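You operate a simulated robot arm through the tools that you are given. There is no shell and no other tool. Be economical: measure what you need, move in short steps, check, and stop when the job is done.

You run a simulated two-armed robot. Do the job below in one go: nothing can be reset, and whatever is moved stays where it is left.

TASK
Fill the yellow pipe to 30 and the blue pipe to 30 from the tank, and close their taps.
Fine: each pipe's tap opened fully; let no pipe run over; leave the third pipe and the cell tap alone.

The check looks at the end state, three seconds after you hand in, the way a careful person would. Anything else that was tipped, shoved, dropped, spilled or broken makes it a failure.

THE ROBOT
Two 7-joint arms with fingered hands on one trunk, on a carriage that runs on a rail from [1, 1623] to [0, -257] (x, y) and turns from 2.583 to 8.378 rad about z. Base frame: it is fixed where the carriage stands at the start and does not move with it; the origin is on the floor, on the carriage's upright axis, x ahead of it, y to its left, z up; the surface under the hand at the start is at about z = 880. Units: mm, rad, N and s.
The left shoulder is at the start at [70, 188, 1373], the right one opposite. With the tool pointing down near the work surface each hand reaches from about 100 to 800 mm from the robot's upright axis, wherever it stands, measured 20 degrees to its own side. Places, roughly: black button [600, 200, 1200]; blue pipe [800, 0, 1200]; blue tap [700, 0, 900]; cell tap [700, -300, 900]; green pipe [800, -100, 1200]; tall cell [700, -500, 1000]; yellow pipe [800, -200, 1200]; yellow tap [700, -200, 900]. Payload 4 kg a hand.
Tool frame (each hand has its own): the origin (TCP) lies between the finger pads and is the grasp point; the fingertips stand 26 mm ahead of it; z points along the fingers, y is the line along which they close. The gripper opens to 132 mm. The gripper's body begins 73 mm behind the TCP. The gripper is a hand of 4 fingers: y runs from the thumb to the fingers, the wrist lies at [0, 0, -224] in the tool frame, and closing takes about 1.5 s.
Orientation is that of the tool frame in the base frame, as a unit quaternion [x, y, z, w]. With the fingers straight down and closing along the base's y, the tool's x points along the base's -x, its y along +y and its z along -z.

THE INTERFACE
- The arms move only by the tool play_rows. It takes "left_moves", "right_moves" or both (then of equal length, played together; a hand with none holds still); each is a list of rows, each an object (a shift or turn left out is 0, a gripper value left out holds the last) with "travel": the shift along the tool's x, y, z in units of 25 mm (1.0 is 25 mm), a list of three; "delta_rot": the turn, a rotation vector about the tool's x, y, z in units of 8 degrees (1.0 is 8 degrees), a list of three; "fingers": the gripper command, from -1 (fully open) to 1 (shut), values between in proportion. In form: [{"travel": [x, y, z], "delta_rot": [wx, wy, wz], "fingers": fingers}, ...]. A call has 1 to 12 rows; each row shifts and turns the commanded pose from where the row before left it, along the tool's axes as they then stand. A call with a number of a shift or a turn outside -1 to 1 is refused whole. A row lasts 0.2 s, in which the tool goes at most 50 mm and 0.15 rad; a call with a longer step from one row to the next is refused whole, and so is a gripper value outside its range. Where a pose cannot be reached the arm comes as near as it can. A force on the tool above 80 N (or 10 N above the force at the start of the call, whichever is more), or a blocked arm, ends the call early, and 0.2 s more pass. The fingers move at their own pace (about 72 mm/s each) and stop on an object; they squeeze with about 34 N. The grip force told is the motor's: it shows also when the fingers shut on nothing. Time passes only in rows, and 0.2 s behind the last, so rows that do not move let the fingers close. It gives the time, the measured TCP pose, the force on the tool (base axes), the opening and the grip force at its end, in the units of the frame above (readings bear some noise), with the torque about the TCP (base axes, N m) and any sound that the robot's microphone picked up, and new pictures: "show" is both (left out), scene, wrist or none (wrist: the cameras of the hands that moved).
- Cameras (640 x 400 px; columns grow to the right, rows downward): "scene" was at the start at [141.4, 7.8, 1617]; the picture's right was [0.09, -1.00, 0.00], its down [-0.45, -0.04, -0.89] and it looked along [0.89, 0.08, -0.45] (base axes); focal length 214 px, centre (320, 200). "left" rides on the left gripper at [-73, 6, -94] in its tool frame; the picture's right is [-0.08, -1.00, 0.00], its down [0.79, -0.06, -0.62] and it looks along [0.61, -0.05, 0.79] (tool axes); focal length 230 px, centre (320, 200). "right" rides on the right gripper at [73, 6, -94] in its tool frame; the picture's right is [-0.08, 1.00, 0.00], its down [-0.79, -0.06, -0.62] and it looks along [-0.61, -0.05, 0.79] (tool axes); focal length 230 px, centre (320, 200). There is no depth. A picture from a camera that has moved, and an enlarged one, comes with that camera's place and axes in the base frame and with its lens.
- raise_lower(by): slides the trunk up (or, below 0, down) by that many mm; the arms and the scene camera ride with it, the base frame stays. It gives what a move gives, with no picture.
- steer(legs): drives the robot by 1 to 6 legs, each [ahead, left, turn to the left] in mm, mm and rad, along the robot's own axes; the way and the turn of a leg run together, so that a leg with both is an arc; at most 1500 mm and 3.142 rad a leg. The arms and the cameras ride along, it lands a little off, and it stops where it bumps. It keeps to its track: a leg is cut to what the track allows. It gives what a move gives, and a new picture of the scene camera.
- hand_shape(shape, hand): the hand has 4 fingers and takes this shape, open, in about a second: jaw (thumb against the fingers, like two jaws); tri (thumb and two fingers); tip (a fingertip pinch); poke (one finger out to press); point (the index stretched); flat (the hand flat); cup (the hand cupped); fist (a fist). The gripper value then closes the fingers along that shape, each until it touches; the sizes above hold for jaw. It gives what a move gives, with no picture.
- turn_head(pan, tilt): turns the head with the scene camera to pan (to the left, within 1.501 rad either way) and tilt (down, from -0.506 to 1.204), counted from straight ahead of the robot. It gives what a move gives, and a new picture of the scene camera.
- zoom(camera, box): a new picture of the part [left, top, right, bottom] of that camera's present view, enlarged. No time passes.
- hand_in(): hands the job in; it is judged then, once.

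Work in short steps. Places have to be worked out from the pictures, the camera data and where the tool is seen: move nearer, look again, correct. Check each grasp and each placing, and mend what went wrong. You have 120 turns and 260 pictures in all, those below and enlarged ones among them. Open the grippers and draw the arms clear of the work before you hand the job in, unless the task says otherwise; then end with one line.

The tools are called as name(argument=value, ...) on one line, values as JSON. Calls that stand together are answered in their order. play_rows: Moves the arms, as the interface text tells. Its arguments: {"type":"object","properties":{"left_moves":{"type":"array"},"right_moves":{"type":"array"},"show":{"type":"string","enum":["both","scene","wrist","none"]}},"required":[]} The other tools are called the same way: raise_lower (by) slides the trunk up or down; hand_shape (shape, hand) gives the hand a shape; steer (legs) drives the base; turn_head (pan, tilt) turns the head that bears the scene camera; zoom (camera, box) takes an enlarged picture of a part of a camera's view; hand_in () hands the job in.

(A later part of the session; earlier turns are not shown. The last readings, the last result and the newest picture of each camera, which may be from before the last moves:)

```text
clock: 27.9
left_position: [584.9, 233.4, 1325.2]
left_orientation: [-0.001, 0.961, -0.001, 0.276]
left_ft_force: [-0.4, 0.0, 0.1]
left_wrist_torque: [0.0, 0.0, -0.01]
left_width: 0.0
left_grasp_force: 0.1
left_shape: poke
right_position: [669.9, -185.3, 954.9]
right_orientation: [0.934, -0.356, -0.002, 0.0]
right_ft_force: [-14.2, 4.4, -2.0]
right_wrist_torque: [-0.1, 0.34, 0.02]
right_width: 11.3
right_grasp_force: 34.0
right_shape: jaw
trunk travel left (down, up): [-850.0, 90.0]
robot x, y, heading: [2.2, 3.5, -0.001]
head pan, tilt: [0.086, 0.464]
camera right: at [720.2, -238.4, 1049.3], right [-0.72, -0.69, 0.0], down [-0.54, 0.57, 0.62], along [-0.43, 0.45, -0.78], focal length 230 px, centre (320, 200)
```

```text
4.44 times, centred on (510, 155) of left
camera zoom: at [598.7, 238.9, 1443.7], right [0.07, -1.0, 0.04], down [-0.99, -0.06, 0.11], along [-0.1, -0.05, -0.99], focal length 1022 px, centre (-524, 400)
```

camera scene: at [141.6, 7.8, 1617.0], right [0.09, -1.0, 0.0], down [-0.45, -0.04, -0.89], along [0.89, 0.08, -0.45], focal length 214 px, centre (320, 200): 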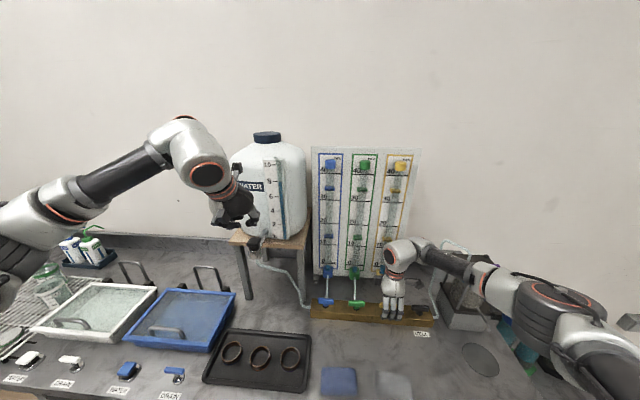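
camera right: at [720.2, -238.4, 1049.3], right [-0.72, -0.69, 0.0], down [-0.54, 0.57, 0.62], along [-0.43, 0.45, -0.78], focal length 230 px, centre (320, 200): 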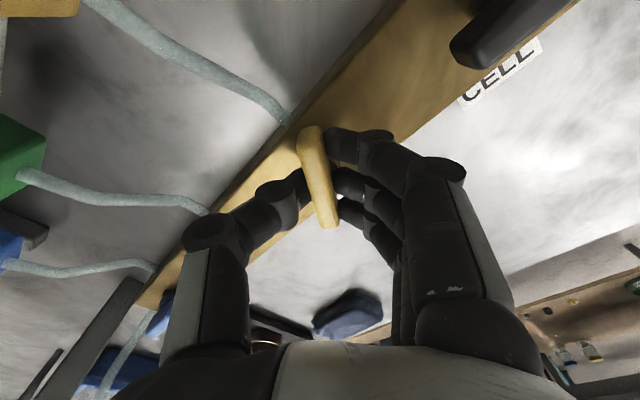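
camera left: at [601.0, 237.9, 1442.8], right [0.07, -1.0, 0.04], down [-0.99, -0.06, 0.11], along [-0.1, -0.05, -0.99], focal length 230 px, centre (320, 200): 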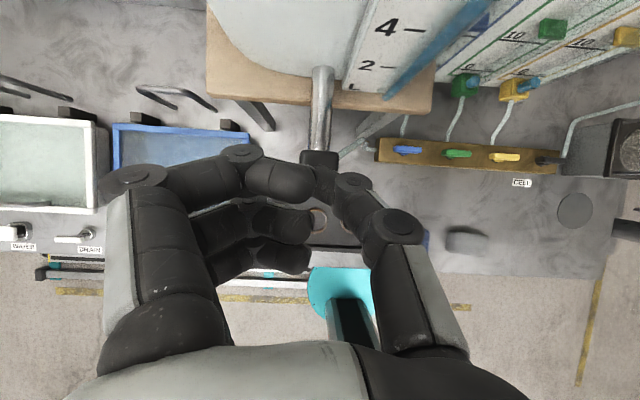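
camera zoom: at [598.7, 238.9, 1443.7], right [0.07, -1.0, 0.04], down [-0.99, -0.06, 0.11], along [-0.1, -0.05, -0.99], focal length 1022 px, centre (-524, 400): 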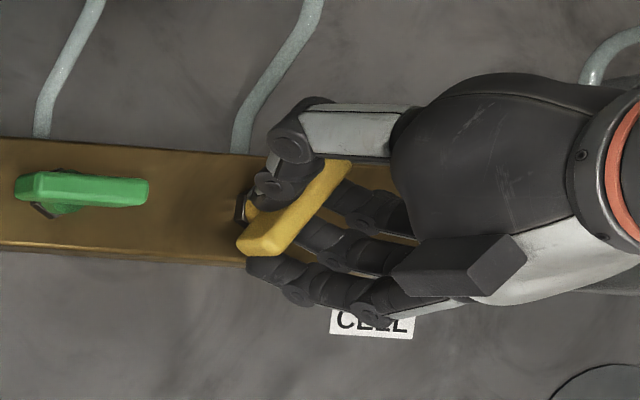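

It follows well. I continue.

play_rows(right_moves=[{"delta_rot": [0, 0, -1]}, {"delta_rot": [0, 0, -1]}, {"delta_rot": [0, 0, -1]}, {"delta_rot": [0, 0, -1]}, {"delta_rot": [0, 0, -1]}, {}], show="wrist")

zoom(camera="left", box=[440, 110, 580, 200])

```text
clock: 29.3
left_position: [586.1, 231.8, 1326.0]
left_orientation: [0.0, 0.961, 0.0, 0.277]
left_ft_force: [0.5, -0.5, -0.3]
left_wrist_torque: [-0.01, 0.02, -0.02]
left_width: 0.0
left_grasp_force: 0.0
left_shape: poke
right_position: [668.8, -188.5, 956.3]
right_orientation: [1.0, -0.017, -0.001, -0.002]
right_ft_force: [-22.3, -1.1, -9.7]
right_wrist_torque: [-0.21, 0.33, -0.13]
right_width: 10.2
right_grasp_force: 34.2
right_shape: jaw
trunk travel left (down, up): [-850.0, 90.0]
robot x, y, heading: [-1.5, 0.3, 0.004]
head pan, tilt: [0.086, 0.464]
camera right: at [742.3, -195.3, 1050.1], right [-0.11, -0.99, 0.0], down [-0.78, 0.09, 0.62], along [-0.62, 0.07, -0.78], focal length 230 px, centre (320, 200)
```

right: 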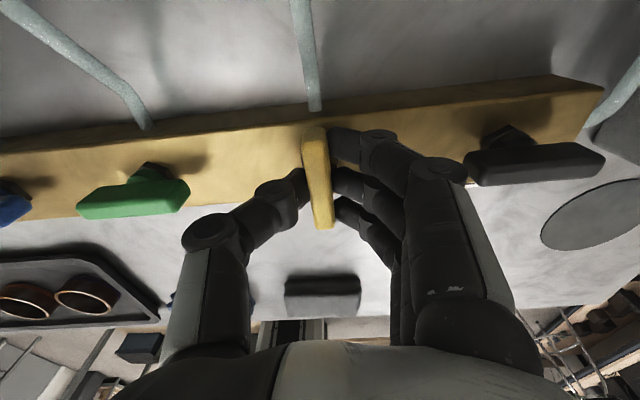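

```text
4.44 times, centred on (510, 155) of left
camera zoom: at [598.3, 237.3, 1444.2], right [0.07, -1.0, 0.04], down [-0.99, -0.06, 0.1], along [-0.1, -0.05, -0.99], focal length 1022 px, centre (-524, 400)
```

zoom: 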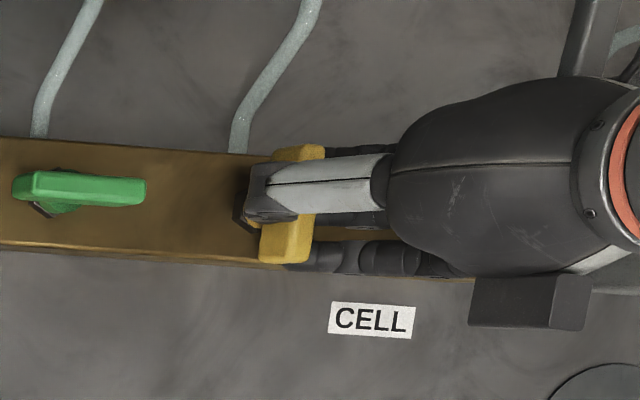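

Nearly at 90°. I turn a little further to feel the stop.

play_rows(right_moves=[{"delta_rot": [0, 0, -1]}, {"delta_rot": [0, 0, -0.7]}, {}], show="wrist")

zoom(camera="left", box=[440, 110, 580, 200])

```text
clock: 30.1
left_position: [585.6, 232.5, 1326.2]
left_orientation: [-0.001, 0.961, 0.0, 0.276]
left_ft_force: [-0.1, 0.2, -0.3]
left_wrist_torque: [-0.01, -0.04, -0.03]
left_width: 0.4
left_grasp_force: 0.2
left_shape: poke
right_position: [670.3, -188.4, 956.8]
right_orientation: [0.995, 0.101, -0.002, -0.002]
right_ft_force: [-16.7, -5.3, -4.8]
right_wrist_torque: [-0.31, 0.14, -0.52]
right_width: 10.0
right_grasp_force: 34.5
right_shape: jaw
trunk travel left (down, up): [-850.0, 90.0]
robot x, y, heading: [-0.0, -1.3, 0.002]
head pan, tilt: [0.086, 0.464]
camera right: at [743.0, -178.5, 1050.7], right [0.13, -0.99, 0.0], down [-0.78, -0.1, 0.62], along [-0.61, -0.07, -0.79], focal length 230 px, centre (320, 200)
```

right: 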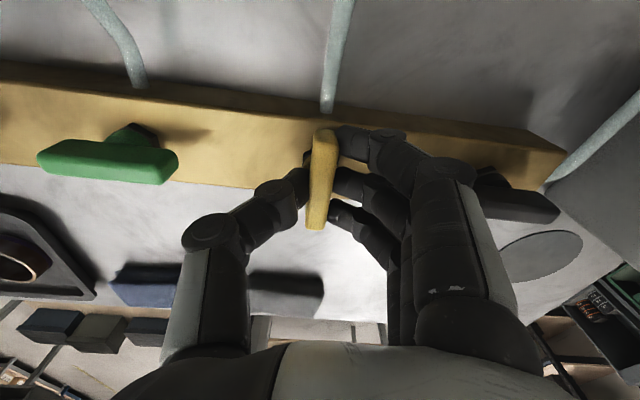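

```text
4.44 times, centred on (510, 155) of left
camera zoom: at [598.6, 236.9, 1444.3], right [0.07, -1.0, 0.04], down [-0.99, -0.06, 0.11], along [-0.1, -0.05, -0.99], focal length 1022 px, centre (-524, 400)
```

zoom: 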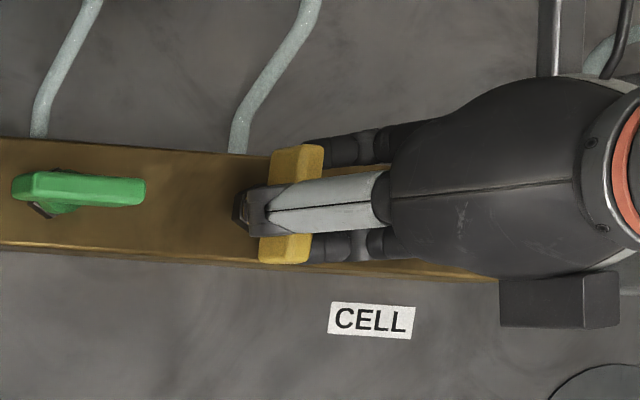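

The torque shows it is at the open stop. Keeping hold, I check the pipe level before pressing the button.

turn_head(pan=0.0, tilt=0.464)

zoom(camera="scene", box=[170, 120, 430, 290])

```text
clock: 30.8
left_position: [585.1, 230.9, 1326.1]
left_orientation: [-0.001, 0.961, 0.0, 0.276]
left_ft_force: [0.3, 0.2, -0.1]
left_wrist_torque: [0.02, 0.01, -0.02]
left_width: 0.0
left_grasp_force: 0.0
left_shape: poke
right_position: [668.8, -187.8, 956.8]
right_orientation: [0.995, 0.101, -0.001, -0.001]
right_ft_force: [-13.8, -6.7, -1.9]
right_wrist_torque: [-0.36, 0.09, -0.54]
right_width: 10.6
right_grasp_force: 34.0
right_shape: jaw
trunk travel left (down, up): [-850.0, 90.0]
robot x, y, heading: [0.1, 1.5, 0.002]
head pan, tilt: [0.0, 0.464]
camera scene: at [139.1, -1.4, 1617.4], right [0.0, -1.0, 0.0], down [-0.45, 0.0, -0.89], along [0.89, 0.0, -0.45], focal length 214 px, centre (320, 200)
```

scene: 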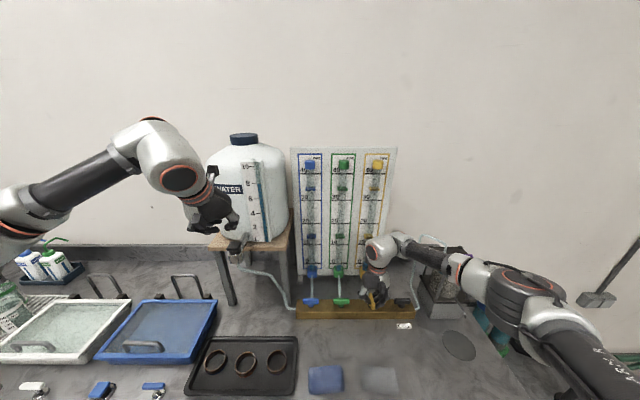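

```text
2.35 times, centred on (300, 205) of scene
camera zoom: at [139.1, -1.4, 1617.4], right [0.0, -1.0, 0.0], down [-0.45, 0.0, -0.89], along [0.89, 0.0, -0.45], focal length 505 px, centre (367, 188)
```

zoom: 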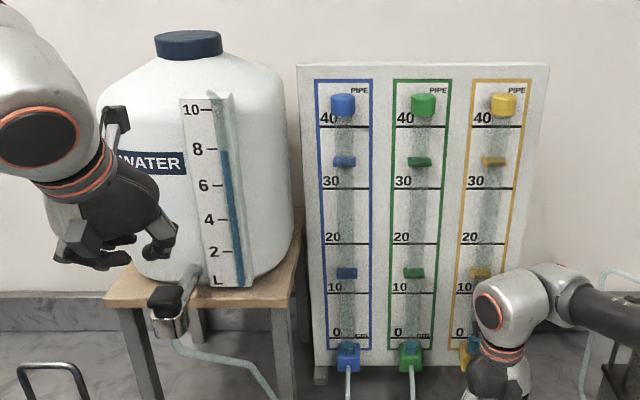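

The tap is open, no flow yet without the button. I lower the left finger to just above the button.

play_rows(left_moves=[{"travel": [0.3, 0, 0.72]}, {"travel": [0.3, 0, 0.72]}, {"travel": [0.3, 0, 0.72]}, {}])

zoom(camera="scene", box=[180, 170, 276, 260])

```text
clock: 31.8
left_position: [595.3, 232.8, 1269.7]
left_orientation: [0.0, 0.961, -0.002, 0.277]
left_ft_force: [-0.9, -0.1, 4.9]
left_wrist_torque: [0.02, 0.0, 0.01]
left_width: 0.1
left_grasp_force: 0.0
left_shape: poke
right_position: [670.0, -188.2, 956.9]
right_orientation: [0.995, 0.102, -0.001, -0.001]
right_ft_force: [-9.0, -7.2, -0.4]
right_wrist_torque: [-0.35, -0.01, -0.47]
right_width: 10.3
right_grasp_force: 34.2
right_shape: jaw
trunk travel left (down, up): [-850.0, 90.0]
robot x, y, heading: [-0.5, -2.0, -0.003]
head pan, tilt: [0.0, 0.464]
heard: click
camera scene: at [138.9, -1.8, 1617.4], right [0.0, -1.0, 0.0], down [-0.45, 0.0, -0.9], along [0.9, 0.0, -0.45], focal length 214 px, centre (320, 200)
camera left: at [608.1, 236.7, 1387.3], right [0.07, -1.0, 0.04], down [-0.99, -0.06, 0.1], along [-0.1, -0.05, -0.99], focal length 230 px, centre (320, 200)
```

scene: 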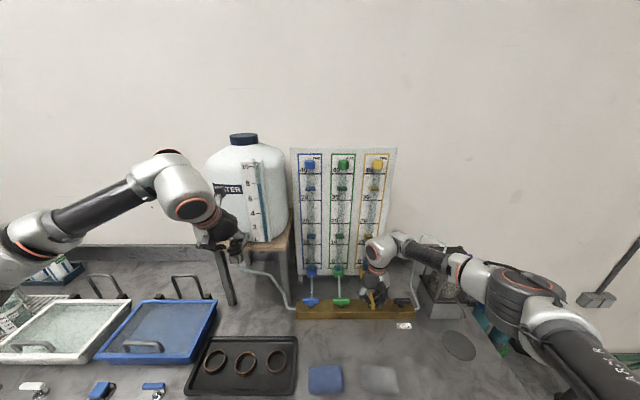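
left: 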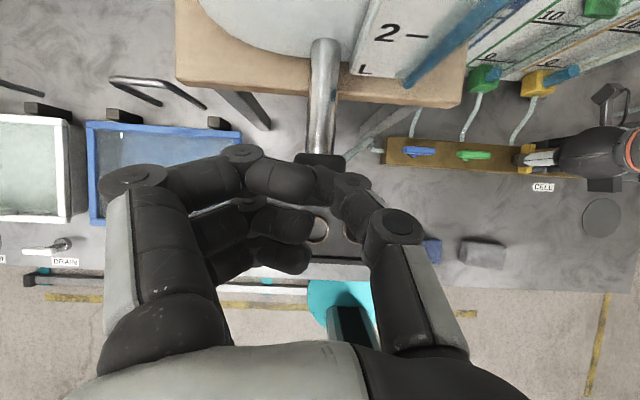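

```text
4.44 times, centred on (228, 215) of scene
camera zoom: at [138.9, -1.8, 1617.4], right [0.0, -1.0, 0.0], down [-0.45, 0.0, -0.9], along [0.9, 0.0, -0.45], focal length 953 px, centre (729, 133)
```

zoom: 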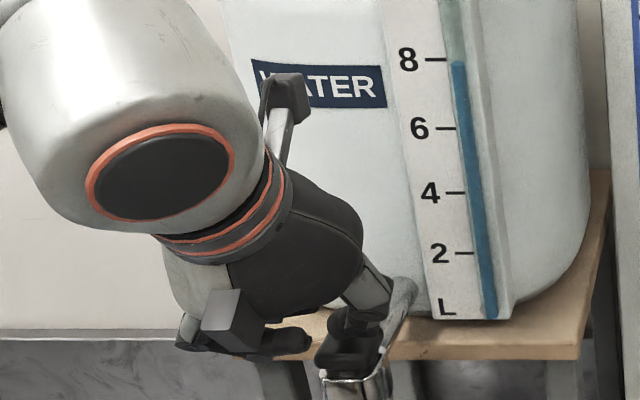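

A click and 4.9 N: the button is pressed. I check whether water flows.

zoom(camera="scene", box=[280, 140, 410, 290])

play_rows(left_moves=[{}], show="none")

zoom(camera="left", box=[470, 0, 640, 106])

```text
2.67 times, centred on (345, 215) of scene
camera zoom: at [138.9, -1.8, 1617.4], right [0.0, -1.0, 0.0], down [-0.45, 0.0, -0.9], along [0.9, 0.0, -0.45], focal length 572 px, centre (253, 160)
```

zoom: 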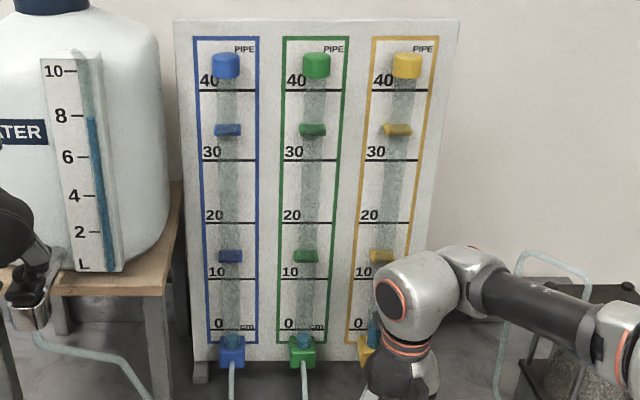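

```text
clock: 32.2
left_position: [595.7, 232.1, 1269.6]
left_orientation: [-0.001, 0.961, 0.0, 0.276]
left_ft_force: [-0.8, -0.5, 3.6]
left_wrist_torque: [0.01, 0.02, -0.03]
left_width: 0.0
left_grasp_force: 0.1
left_shape: poke
right_position: [670.2, -188.4, 956.4]
right_orientation: [0.995, 0.101, -0.001, -0.002]
right_ft_force: [-8.6, -7.1, 0.7]
right_wrist_torque: [-0.39, -0.03, -0.47]
right_width: 10.1
right_grasp_force: 33.8
right_shape: jaw
trunk travel left (down, up): [-850.0, 90.0]
robot x, y, heading: [-1.4, 2.2, -0.003]
head pan, tilt: [0.0, 0.464]
```

```text
3.76 times, centred on (555, 53) of left
camera zoom: at [608.2, 236.6, 1387.2], right [0.07, -1.0, 0.04], down [-0.99, -0.06, 0.1], along [-0.1, -0.05, -0.99], focal length 866 px, centre (-565, 753)
```

zoom: 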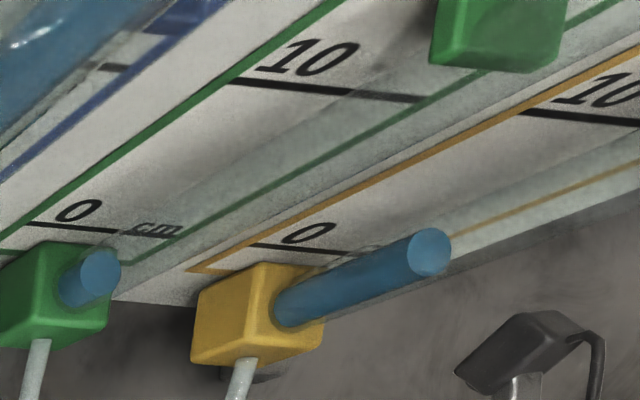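

The yellow column already looks taller than green. I wait one second to gauge the flow.

play_rows(left_moves=[{}, {}, {}, {}], show="none")

zoom(camera="left", box=[470, 0, 640, 106])

zoom(camera="scene", box=[340, 220, 410, 290])

```text
clock: 33.2
left_position: [595.0, 232.2, 1268.2]
left_orientation: [0.0, 0.961, -0.001, 0.276]
left_ft_force: [-1.0, -0.4, 5.3]
left_wrist_torque: [0.04, -0.03, 0.0]
left_width: 0.0
left_grasp_force: 0.0
left_shape: poke
right_position: [669.8, -188.3, 955.4]
right_orientation: [0.995, 0.101, -0.001, -0.001]
right_ft_force: [-5.6, -7.9, 3.0]
right_wrist_torque: [-0.38, -0.12, -0.45]
right_width: 10.2
right_grasp_force: 33.5
right_shape: jaw
trunk travel left (down, up): [-850.0, 90.0]
robot x, y, heading: [-0.1, 2.1, -0.002]
head pan, tilt: [0.0, 0.464]
```

```text
3.76 times, centred on (555, 53) of left
camera zoom: at [608.2, 236.6, 1387.2], right [0.07, -1.0, 0.04], down [-0.99, -0.06, 0.1], along [-0.1, -0.05, -0.99], focal length 866 px, centre (-565, 753)
```

zoom: 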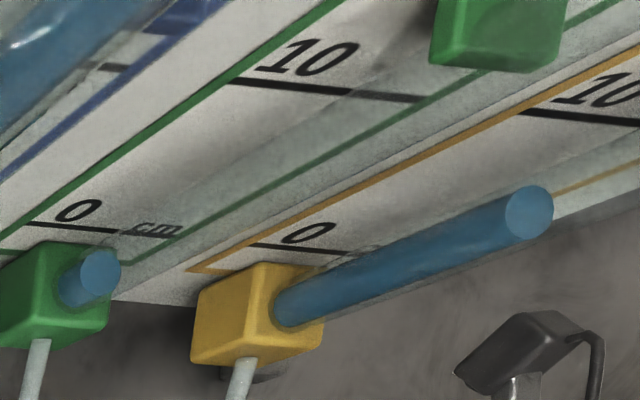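

```text
5.71 times, centred on (375, 255) of scene
camera zoom: at [139.0, -1.7, 1617.4], right [0.0, -1.0, 0.0], down [-0.45, 0.0, -0.9], along [0.9, 0.0, -0.45], focal length 1226 px, centre (6, -114)
```

zoom: 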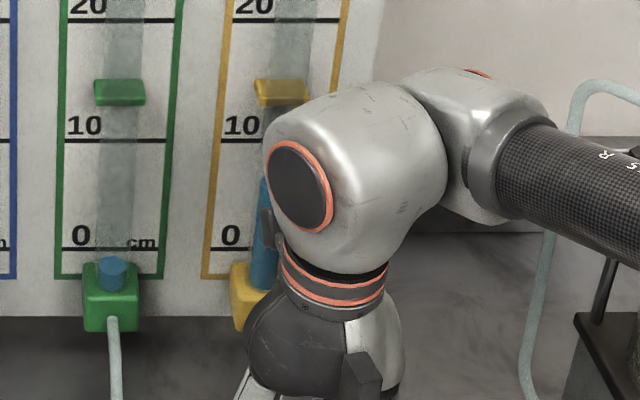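

Flow is about 2 cm/s, level about 7. I wait two more seconds.

play_rows(left_moves=[{}, {}, {}, {}, {}, {}, {}, {}, {}], show="none")

zoom(camera="scene", box=[340, 140, 410, 290])

```text
clock: 35.2
left_position: [595.2, 232.2, 1268.1]
left_orientation: [-0.001, 0.961, 0.0, 0.276]
left_ft_force: [-1.0, 1.1, 5.4]
left_wrist_torque: [0.0, -0.02, -0.01]
left_width: 0.0
left_grasp_force: 0.0
left_shape: poke
right_position: [669.5, -188.1, 955.3]
right_orientation: [0.995, 0.102, -0.001, -0.001]
right_ft_force: [-3.7, -7.6, 6.5]
right_wrist_torque: [-0.34, -0.14, -0.43]
right_width: 10.5
right_grasp_force: 34.1
right_shape: jaw
trunk travel left (down, up): [-850.0, 90.0]
robot x, y, heading: [-0.4, 3.4, 0.002]
head pan, tilt: [0.0, 0.464]
```

```text
2.67 times, centred on (375, 215) of scene
camera zoom: at [139.0, -1.7, 1617.4], right [0.0, -1.0, 0.0], down [-0.45, 0.0, -0.9], along [0.9, 0.0, -0.45], focal length 572 px, centre (173, 160)
```

zoom: 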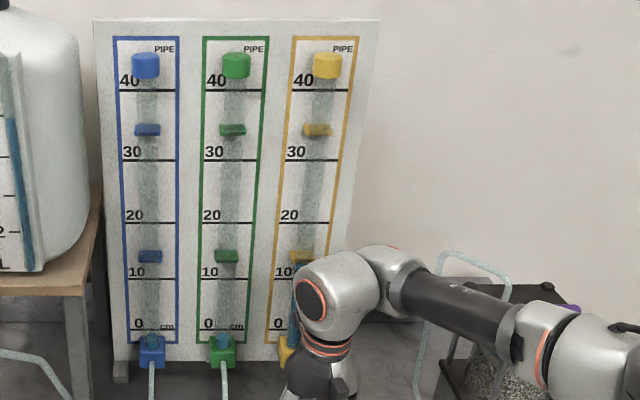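

play_rows(left_moves=[{}, {}, {}, {}, {}, {}, {}, {}, {}], show="none")

zoom(camera="scene", box=[350, 140, 400, 240])

```text
clock: 37.2
left_position: [595.9, 232.8, 1267.5]
left_orientation: [-0.001, 0.961, -0.001, 0.277]
left_ft_force: [-2.1, -0.6, 4.6]
left_wrist_torque: [-0.01, 0.01, 0.0]
left_width: 0.1
left_grasp_force: 0.2
left_shape: poke
right_position: [669.5, -189.0, 957.9]
right_orientation: [0.995, 0.101, -0.002, -0.003]
right_ft_force: [-2.3, -7.1, 6.5]
right_wrist_torque: [-0.39, -0.14, -0.43]
right_width: 10.5
right_grasp_force: 34.2
right_shape: jaw
trunk travel left (down, up): [-850.0, 90.0]
robot x, y, heading: [-2.4, 1.2, -0.001]
head pan, tilt: [0.0, 0.464]
```

```text
4.00 times, centred on (375, 190) of scene
camera zoom: at [139.0, -1.6, 1617.4], right [0.0, -1.0, 0.0], down [-0.45, 0.0, -0.9], along [0.9, 0.0, -0.45], focal length 858 px, centre (100, 240)
```

zoom: 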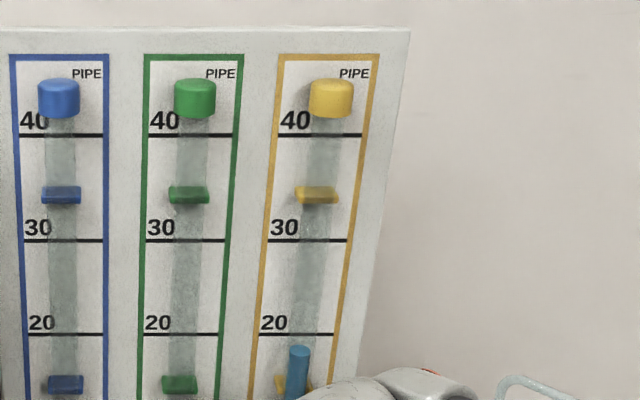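

Level reads about 18.5 (board, before parallax); rate ~2.9 cm/s. I wait 1.6 s more.

play_rows(left_moves=[{}, {}, {}, {}, {}, {}, {}], show="none")

zoom(camera="scene", box=[350, 160, 400, 240])

```text
clock: 38.8
left_position: [596.1, 231.5, 1269.2]
left_orientation: [-0.001, 0.961, -0.001, 0.277]
left_ft_force: [-1.1, -0.1, 4.0]
left_wrist_torque: [0.01, -0.03, -0.03]
left_width: 0.0
left_grasp_force: 0.0
left_shape: poke
right_position: [669.6, -187.8, 957.6]
right_orientation: [0.995, 0.102, -0.001, -0.002]
right_ft_force: [-1.6, -7.5, 8.0]
right_wrist_torque: [-0.39, -0.17, -0.47]
right_width: 10.5
right_grasp_force: 34.1
right_shape: jaw
trunk travel left (down, up): [-850.0, 90.0]
robot x, y, heading: [-0.7, 0.8, -0.004]
head pan, tilt: [0.0, 0.464]
```

```text
5.00 times, centred on (375, 200) of scene
camera zoom: at [139.0, -1.6, 1617.3], right [0.0, -1.0, 0.0], down [-0.45, 0.0, -0.9], along [0.9, 0.0, -0.45], focal length 1072 px, centre (45, 200)
```

zoom: 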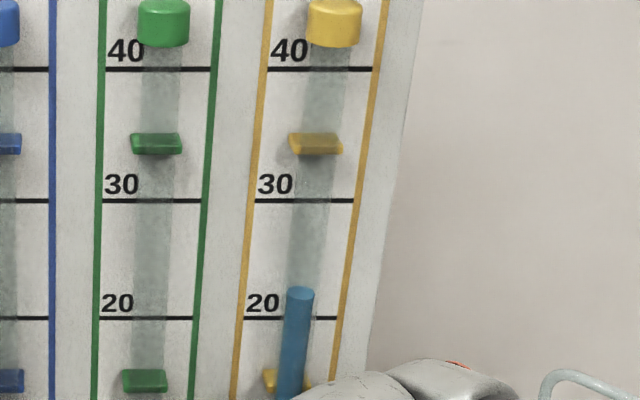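

Apparent level 22; I wait 1.6 s more and then lift the finger to see whether the flow stops.

play_rows(left_moves=[{}, {}, {}, {}, {}, {}, {}, {}, {"travel": [-0.5, 0, -0.8]}, {"travel": [-0.5, 0, -0.8]}], show="none")

zoom(camera="scene", box=[350, 160, 400, 240])

play_rows(left_moves=[{}], show="none")

zoom(camera="scene", box=[350, 160, 400, 240])

```text
clock: 41.0
left_position: [594.8, 232.7, 1315.9]
left_orientation: [-0.001, 0.961, -0.001, 0.277]
left_ft_force: [-0.6, -0.2, -1.0]
left_wrist_torque: [0.01, -0.02, -0.03]
left_width: 0.0
left_grasp_force: 0.1
left_shape: poke
right_position: [669.3, -187.1, 957.1]
right_orientation: [0.995, 0.102, -0.001, -0.003]
right_ft_force: [-4.2, -9.2, 10.5]
right_wrist_torque: [-0.34, -0.09, -0.49]
right_width: 10.7
right_grasp_force: 34.2
right_shape: jaw
trunk travel left (down, up): [-850.0, 90.0]
robot x, y, heading: [-3.8, -2.7, 0.001]
head pan, tilt: [0.0, 0.464]
```

```text
5.00 times, centred on (375, 200) of scene
camera zoom: at [139.1, -1.7, 1617.3], right [0.0, -1.0, 0.0], down [-0.45, 0.0, -0.9], along [0.9, 0.0, -0.45], focal length 1072 px, centre (45, 200)
```

zoom: 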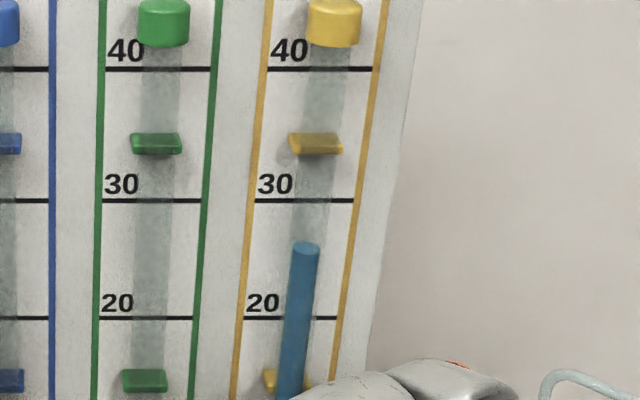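

```text
clock: 41.4
left_position: [595.4, 231.7, 1315.5]
left_orientation: [-0.001, 0.961, -0.001, 0.277]
left_ft_force: [0.8, -0.1, 0.0]
left_wrist_torque: [0.03, -0.01, 0.01]
left_width: 0.0
left_grasp_force: 0.2
left_shape: poke
right_position: [669.7, -187.9, 956.5]
right_orientation: [0.995, 0.101, -0.001, -0.001]
right_ft_force: [-4.9, -8.6, 10.1]
right_wrist_torque: [-0.35, -0.12, -0.46]
right_width: 10.6
right_grasp_force: 33.9
right_shape: jaw
trunk travel left (down, up): [-850.0, 90.0]
robot x, y, heading: [-2.1, 1.4, -0.001]
head pan, tilt: [0.0, 0.464]
```

```text
5.00 times, centred on (375, 200) of scene
camera zoom: at [139.1, -1.4, 1617.3], right [0.0, -1.0, 0.0], down [-0.45, 0.0, -0.89], along [0.89, 0.0, -0.45], focal length 1072 px, centre (45, 200)
```

zoom: 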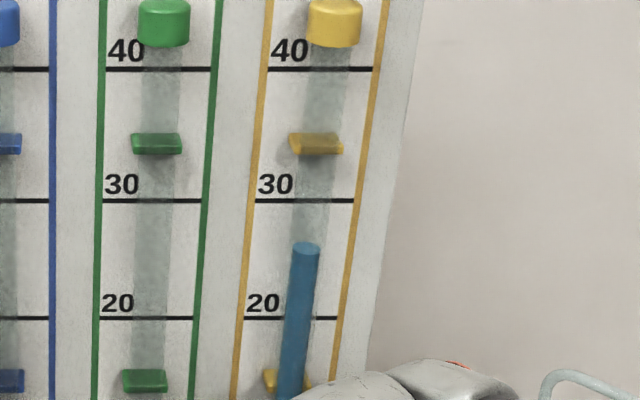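

The flow stops when the button is released (apparent level 25.9). To resolve parallax I look through the left camera too.

play_rows(left_moves=[{}], show="wrist")

zoom(camera="left", box=[480, 0, 640, 100])

```text
clock: 41.8
left_position: [594.6, 231.5, 1315.1]
left_orientation: [-0.001, 0.961, -0.001, 0.276]
left_ft_force: [-0.3, -0.3, -0.3]
left_wrist_torque: [0.01, 0.01, -0.03]
left_width: 0.0
left_grasp_force: 0.1
left_shape: poke
right_position: [669.9, -188.4, 955.7]
right_orientation: [0.995, 0.102, -0.001, -0.001]
right_ft_force: [-4.7, -9.4, 9.6]
right_wrist_torque: [-0.41, -0.1, -0.44]
right_width: 10.5
right_grasp_force: 34.5
right_shape: jaw
trunk travel left (down, up): [-850.0, 90.0]
robot x, y, heading: [5.3, -1.9, -0.002]
head pan, tilt: [0.0, 0.464]
camera left: at [608.0, 237.1, 1434.2], right [0.07, -1.0, 0.04], down [-0.99, -0.06, 0.11], along [-0.1, -0.05, -0.99], focal length 230 px, centre (320, 200)
```

left: 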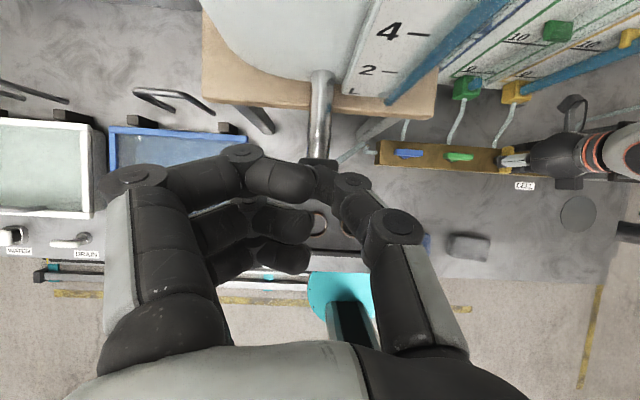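

```text
4.00 times, centred on (560, 50) of left
camera zoom: at [608.0, 237.1, 1434.2], right [0.07, -1.0, 0.04], down [-0.99, -0.06, 0.11], along [-0.1, -0.05, -0.99], focal length 920 px, centre (-640, 800)
```

zoom: 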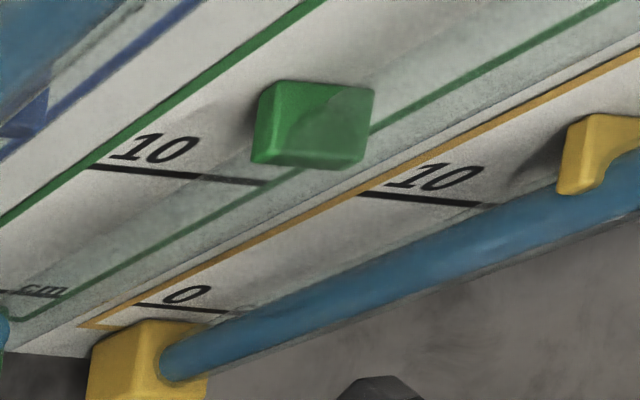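

From both views: board x≈830, pipe x≈806, so true level ≈27.2 and 30 corresponds to the meniscus centre at row ≈215 of this zoom. I press for under a second.

play_rows(left_moves=[{"travel": [0.5, 0, 0.8]}, {"travel": [0.5, 0, 0.8]}, {}, {}, {}, {"travel": [-0.5, 0, -0.8]}, {"travel": [-0.5, 0, -0.8]}, {}], show="none")

zoom(camera="scene", box=[350, 160, 400, 240])

```text
clock: 43.6
left_position: [597.0, 232.6, 1315.2]
left_orientation: [0.0, 0.961, -0.001, 0.276]
left_ft_force: [0.0, 0.4, -0.5]
left_wrist_torque: [0.02, -0.03, 0.01]
left_width: 0.0
left_grasp_force: 0.0
left_shape: poke
right_position: [670.2, -187.9, 957.3]
right_orientation: [0.995, 0.101, -0.001, -0.001]
right_ft_force: [-5.4, -8.5, 9.3]
right_wrist_torque: [-0.4, -0.11, -0.43]
right_width: 10.8
right_grasp_force: 34.0
right_shape: jaw
trunk travel left (down, up): [-850.0, 90.0]
robot x, y, heading: [0.5, 0.6, -0.002]
head pan, tilt: [0.0, 0.464]
heard: click
```

```text
5.00 times, centred on (375, 200) of scene
camera zoom: at [139.1, -1.1, 1617.3], right [0.0, -1.0, 0.0], down [-0.45, 0.0, -0.89], along [0.89, 0.0, -0.45], focal length 1072 px, centre (45, 200)
```

zoom: 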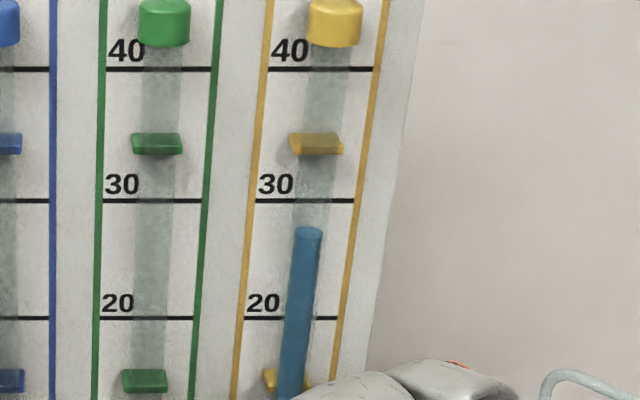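

+1.4 cm; the same press again should land at row ≈216.

play_rows(left_moves=[{"travel": [0.5, 0, 0.8]}, {"travel": [0.5, 0, 0.8]}, {}, {}, {}, {"travel": [-0.5, 0, -0.8]}, {"travel": [-0.5, 0, -0.8]}, {}], show="none")

zoom(camera="scene", box=[350, 160, 400, 240])

zoom(camera="scene", box=[362, 190, 386, 214])

```text
clock: 45.4
left_position: [597.0, 231.8, 1315.6]
left_orientation: [-0.001, 0.961, -0.001, 0.277]
left_ft_force: [-0.4, -0.1, 0.2]
left_wrist_torque: [0.01, 0.0, -0.01]
left_width: 0.0
left_grasp_force: 0.1
left_shape: poke
right_position: [669.3, -188.0, 956.1]
right_orientation: [0.995, 0.101, -0.001, -0.001]
right_ft_force: [-5.3, -9.8, 9.0]
right_wrist_torque: [-0.42, -0.09, -0.45]
right_width: 10.6
right_grasp_force: 33.5
right_shape: jaw
trunk travel left (down, up): [-850.0, 90.0]
robot x, y, heading: [-1.5, 0.6, -0.001]
head pan, tilt: [0.0, 0.464]
heard: click
```

```text
5.00 times, centred on (375, 200) of scene
camera zoom: at [139.1, -1.1, 1617.3], right [0.0, -1.0, 0.0], down [-0.45, 0.0, -0.89], along [0.89, 0.0, -0.45], focal length 1072 px, centre (45, 200)
```

zoom: 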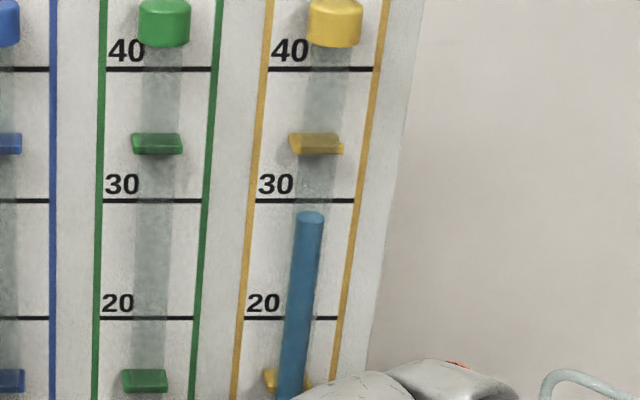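

```text
16.00 times, centred on (374, 202) of scene
camera zoom: at [139.1, -1.1, 1617.3], right [0.0, -1.0, 0.0], down [-0.45, 0.0, -0.89], along [0.89, 0.0, -0.45], focal length 3432 px, centre (-544, 168)
```

zoom: 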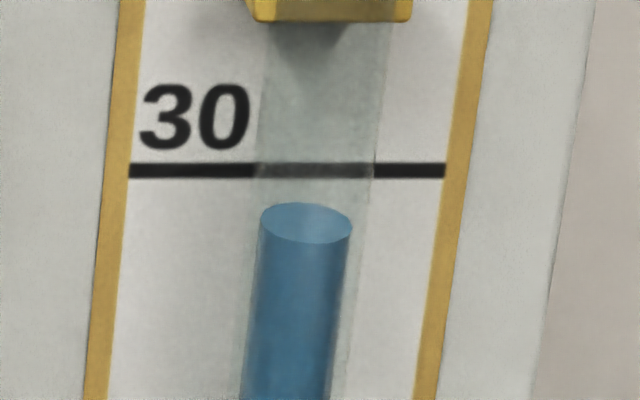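

True level ≈29.8. I now turn the yellow tap back clockwise to closed.

play_rows(right_moves=[{"delta_rot": [0, 0, 1]}, {"delta_rot": [0, 0, 1]}, {"delta_rot": [0, 0, 1]}, {"delta_rot": [0, 0, 1]}, {"delta_rot": [0, 0, 1]}, {"delta_rot": [0, 0, 1]}, {"delta_rot": [0, 0, 1]}, {"delta_rot": [0, 0, 1]}, {}], show="none")

play_rows(right_moves=[{"delta_rot": [0, 0, 1]}, {"delta_rot": [0, 0, 1]}, {"delta_rot": [0, 0, 1]}, {"delta_rot": [0, 0, 1]}, {"delta_rot": [0, 0, 1]}, {"delta_rot": [0, 0, 1]}, {}], show="wrist")

zoom(camera="left", box=[360, 110, 600, 230])

```text
clock: 47.4
left_position: [596.0, 233.0, 1314.9]
left_orientation: [-0.001, 0.961, 0.0, 0.277]
left_ft_force: [0.0, -0.2, -0.1]
left_wrist_torque: [0.02, 0.01, -0.03]
left_width: 0.0
left_grasp_force: 0.1
left_shape: poke
right_position: [670.0, -187.5, 957.2]
right_orientation: [0.897, -0.442, -0.003, -0.001]
right_ft_force: [-0.8, -8.0, 12.7]
right_wrist_torque: [-0.3, 0.12, 0.02]
right_width: 10.5
right_grasp_force: 33.9
right_shape: jaw
trunk travel left (down, up): [-850.0, 90.0]
robot x, y, heading: [0.3, -1.5, 0.001]
head pan, tilt: [0.0, 0.464]
```

```text
clock: 49.0
left_position: [597.0, 233.8, 1315.4]
left_orientation: [-0.001, 0.961, 0.0, 0.277]
left_ft_force: [0.5, -0.4, 0.7]
left_wrist_torque: [-0.01, -0.04, -0.03]
left_width: 0.0
left_grasp_force: 0.1
left_shape: poke
right_position: [671.0, -186.0, 956.3]
right_orientation: [-0.641, 0.768, 0.002, 0.0]
right_ft_force: [3.5, -5.2, 15.7]
right_wrist_torque: [0.11, 0.0, 0.6]
right_width: 11.2
right_grasp_force: 34.0
right_shape: jaw
trunk travel left (down, up): [-850.0, 90.0]
robot x, y, heading: [3.5, -0.4, 0.003]
head pan, tilt: [0.0, 0.464]
camera right: at [652.0, -256.6, 1050.4], right [-0.97, 0.26, 0.0], down [0.2, 0.76, 0.62], along [0.16, 0.6, -0.79], focal length 230 px, centre (320, 200)
```

right: 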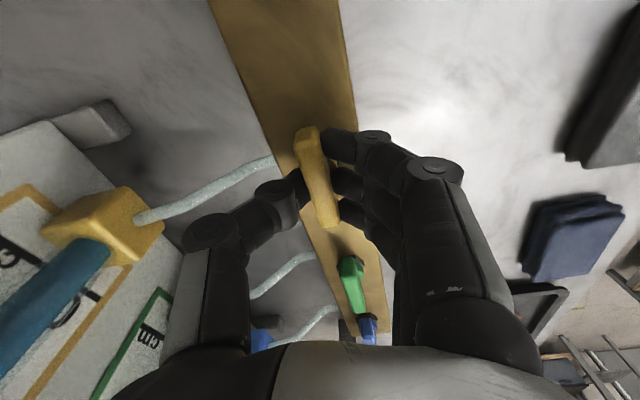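

```text
2.67 times, centred on (480, 170) of left
camera zoom: at [609.7, 238.0, 1433.7], right [0.07, -1.0, 0.04], down [-0.99, -0.06, 0.11], along [-0.1, -0.05, -0.99], focal length 614 px, centre (-107, 280)
```

zoom: 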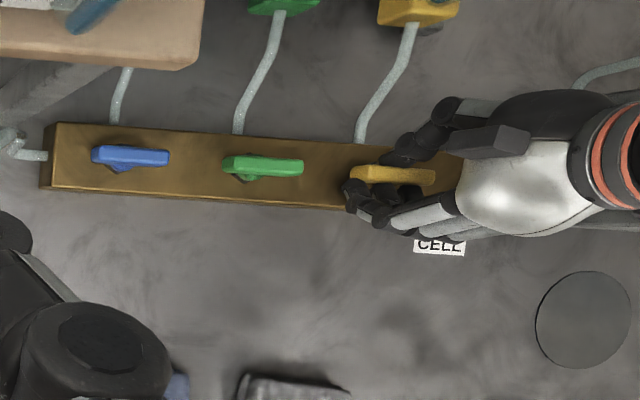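

The yellow handle is at its closed stop. I open to 66 mm, rise, and square the hand.

play_rows(right_moves=[{"fingers": 0.0}, {}, {}, {}, {"travel": [0, 0, -1]}, {"travel": [0, 0, -1]}, {"travel": [0, 0, -1]}, {"travel": [0, 0, -1], "delta_rot": [0, 0, -1]}, {"delta_rot": [0, 0, -0.75]}, {}])

zoom(camera="left", box=[360, 110, 600, 230])

```text
clock: 51.2
left_position: [599.2, 233.9, 1313.4]
left_orientation: [-0.002, 0.961, 0.0, 0.276]
left_ft_force: [0.1, 0.3, -0.1]
left_wrist_torque: [-0.01, -0.01, 0.01]
left_width: 0.2
left_grasp_force: 0.1
left_shape: poke
right_position: [672.3, -186.9, 1055.8]
right_orientation: [0.73, -0.684, -0.002, 0.001]
right_ft_force: [0.8, 0.6, -0.7]
right_wrist_torque: [-0.06, -0.03, 0.03]
right_width: 65.2
right_grasp_force: 0.1
right_shape: jaw
trunk travel left (down, up): [-850.0, 90.0]
robot x, y, heading: [-1.6, 0.4, 0.002]
head pan, tilt: [0.0, 0.464]
camera scene: at [142.1, 0.0, 1617.0], right [0.0, -1.0, 0.0], down [-0.45, 0.0, -0.89], along [0.89, 0.0, -0.45], focal length 214 px, centre (320, 200)
camera right: at [671.4, -259.6, 1150.0], right [-1.0, 0.01, 0.0], down [0.01, 0.79, 0.62], along [0.0, 0.62, -0.79], focal length 230 px, centre (320, 200)
```

scene: 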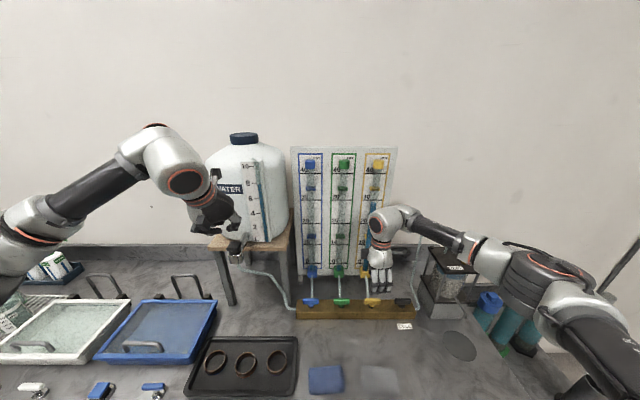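
right: 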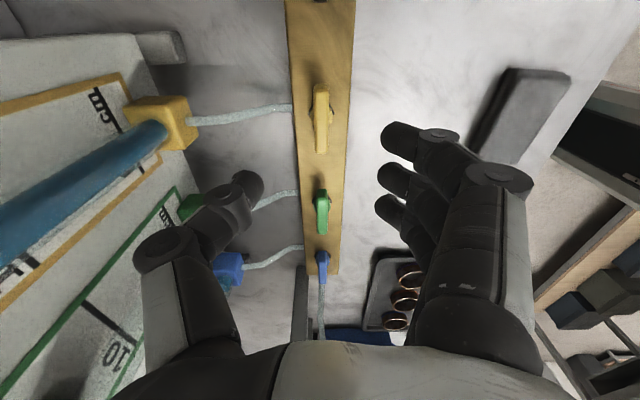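

```text
2.67 times, centred on (480, 170) of left
camera zoom: at [611.8, 238.3, 1432.6], right [0.07, -1.0, 0.04], down [-0.99, -0.06, 0.11], along [-0.1, -0.05, -0.99], focal length 614 px, centre (-107, 280)
```

zoom: 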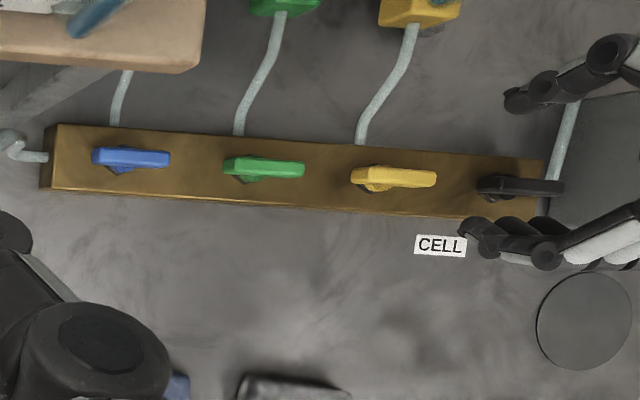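

Yellow is closed. Before using blue I check clearance to the tank stand's near leg.

zoom(camera="scene", box=[210, 220, 350, 320])

zoom(camera="right", box=[180, 160, 360, 360])

zoom(camera="scene", box=[350, 160, 400, 240])

```text
4.00 times, centred on (280, 270) of scene
camera zoom: at [142.1, 0.0, 1617.0], right [0.0, -1.0, 0.0], down [-0.45, 0.0, -0.89], along [0.89, 0.0, -0.45], focal length 858 px, centre (480, -80)
```

zoom: 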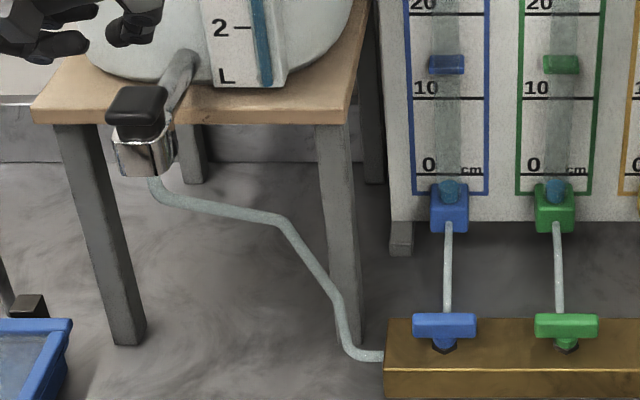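

```text
2.00 times, centred on (270, 260) of right
camera zoom: at [671.4, -259.6, 1150.0], right [-1.0, 0.01, 0.0], down [0.01, 0.79, 0.62], along [0.0, 0.62, -0.79], focal length 460 px, centre (420, 80)
```

zoom: 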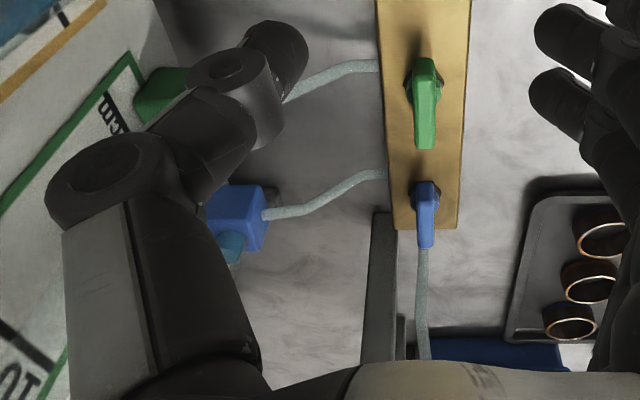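

```text
5.00 times, centred on (375, 200) of scene
camera zoom: at [142.1, 0.0, 1617.0], right [0.0, -1.0, 0.0], down [-0.45, 0.0, -0.89], along [0.89, 0.0, -0.45], focal length 1072 px, centre (45, 200)
```

zoom: 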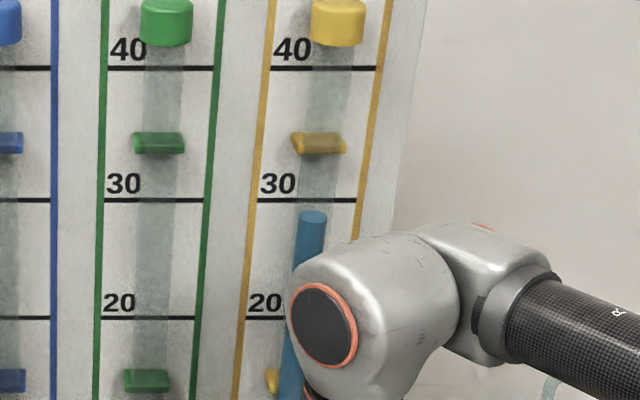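

The leg's near corner is at about (699, 114), 86 mm from the blue tap axis, enough room. I move above blue.

play_rows(right_moves=[{"delta_rot": [0, 0, 0.46]}, {"travel": [-0.98, 0, 0]}, {"travel": [-0.98, 0, 0]}, {"travel": [-0.98, 0, 0]}, {"travel": [-0.98, 0, 0]}, {"travel": [-0.98, 0, 0]}, {"travel": [-0.98, 0, 0]}, {"travel": [-0.98, 0, 0]}, {"travel": [-0.98, 0, 0]}, {"travel": [-0.98, 0, 0]}, {}])

zoom(camera="left", box=[360, 100, 600, 230])

```text
clock: 53.6
left_position: [599.2, 231.9, 1314.7]
left_orientation: [-0.001, 0.961, 0.0, 0.275]
left_ft_force: [0.4, 0.1, -0.2]
left_wrist_torque: [0.02, 0.02, -0.02]
left_width: 0.1
left_grasp_force: 0.0
left_shape: poke
right_position: [671.4, 33.5, 1056.8]
right_orientation: [-0.706, 0.708, 0.003, 0.0]
right_ft_force: [0.5, -0.4, 0.5]
right_wrist_torque: [0.03, 0.01, 0.01]
right_width: 65.1
right_grasp_force: 0.1
right_shape: jaw
trunk travel left (down, up): [-850.0, 90.0]
robot x, y, heading: [2.4, 1.7, -0.001]
head pan, tilt: [0.0, 0.464]
camera scene: at [141.9, -0.7, 1617.1], right [0.0, -1.0, 0.0], down [-0.45, 0.0, -0.89], along [0.89, 0.0, -0.45], focal length 214 px, centre (320, 200)
camera right: at [666.6, -39.4, 1150.1], right [-1.0, 0.08, 0.0], down [0.06, 0.78, 0.62], along [0.04, 0.62, -0.79], focal length 230 px, centre (320, 200)
```

scene: 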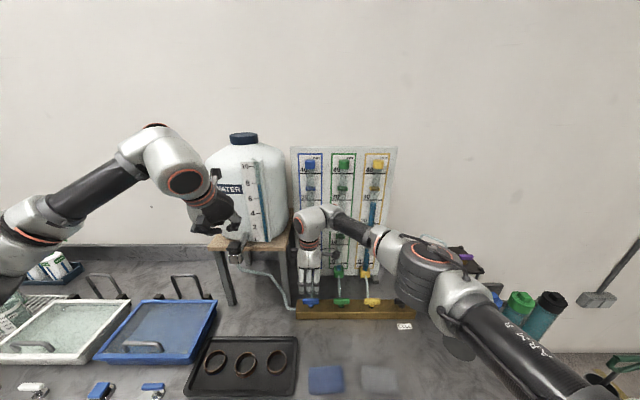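
right: 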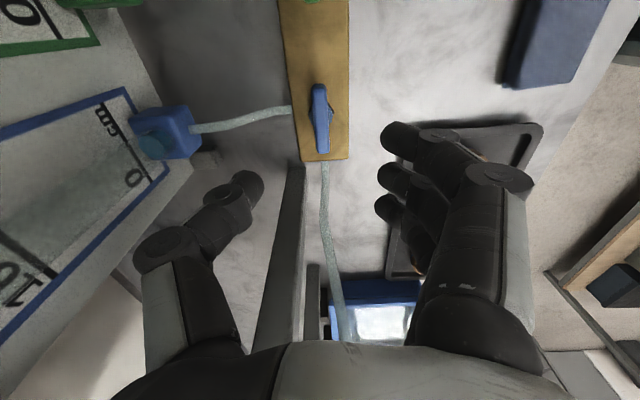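

```text
2.67 times, centred on (480, 165) of left
camera zoom: at [611.6, 237.7, 1432.8], right [0.07, -1.0, 0.04], down [-0.99, -0.06, 0.11], along [-0.1, -0.05, -0.99], focal length 614 px, centre (-107, 293)
```

zoom: 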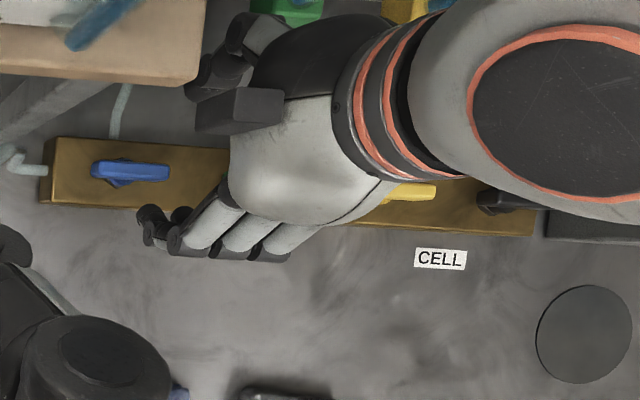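

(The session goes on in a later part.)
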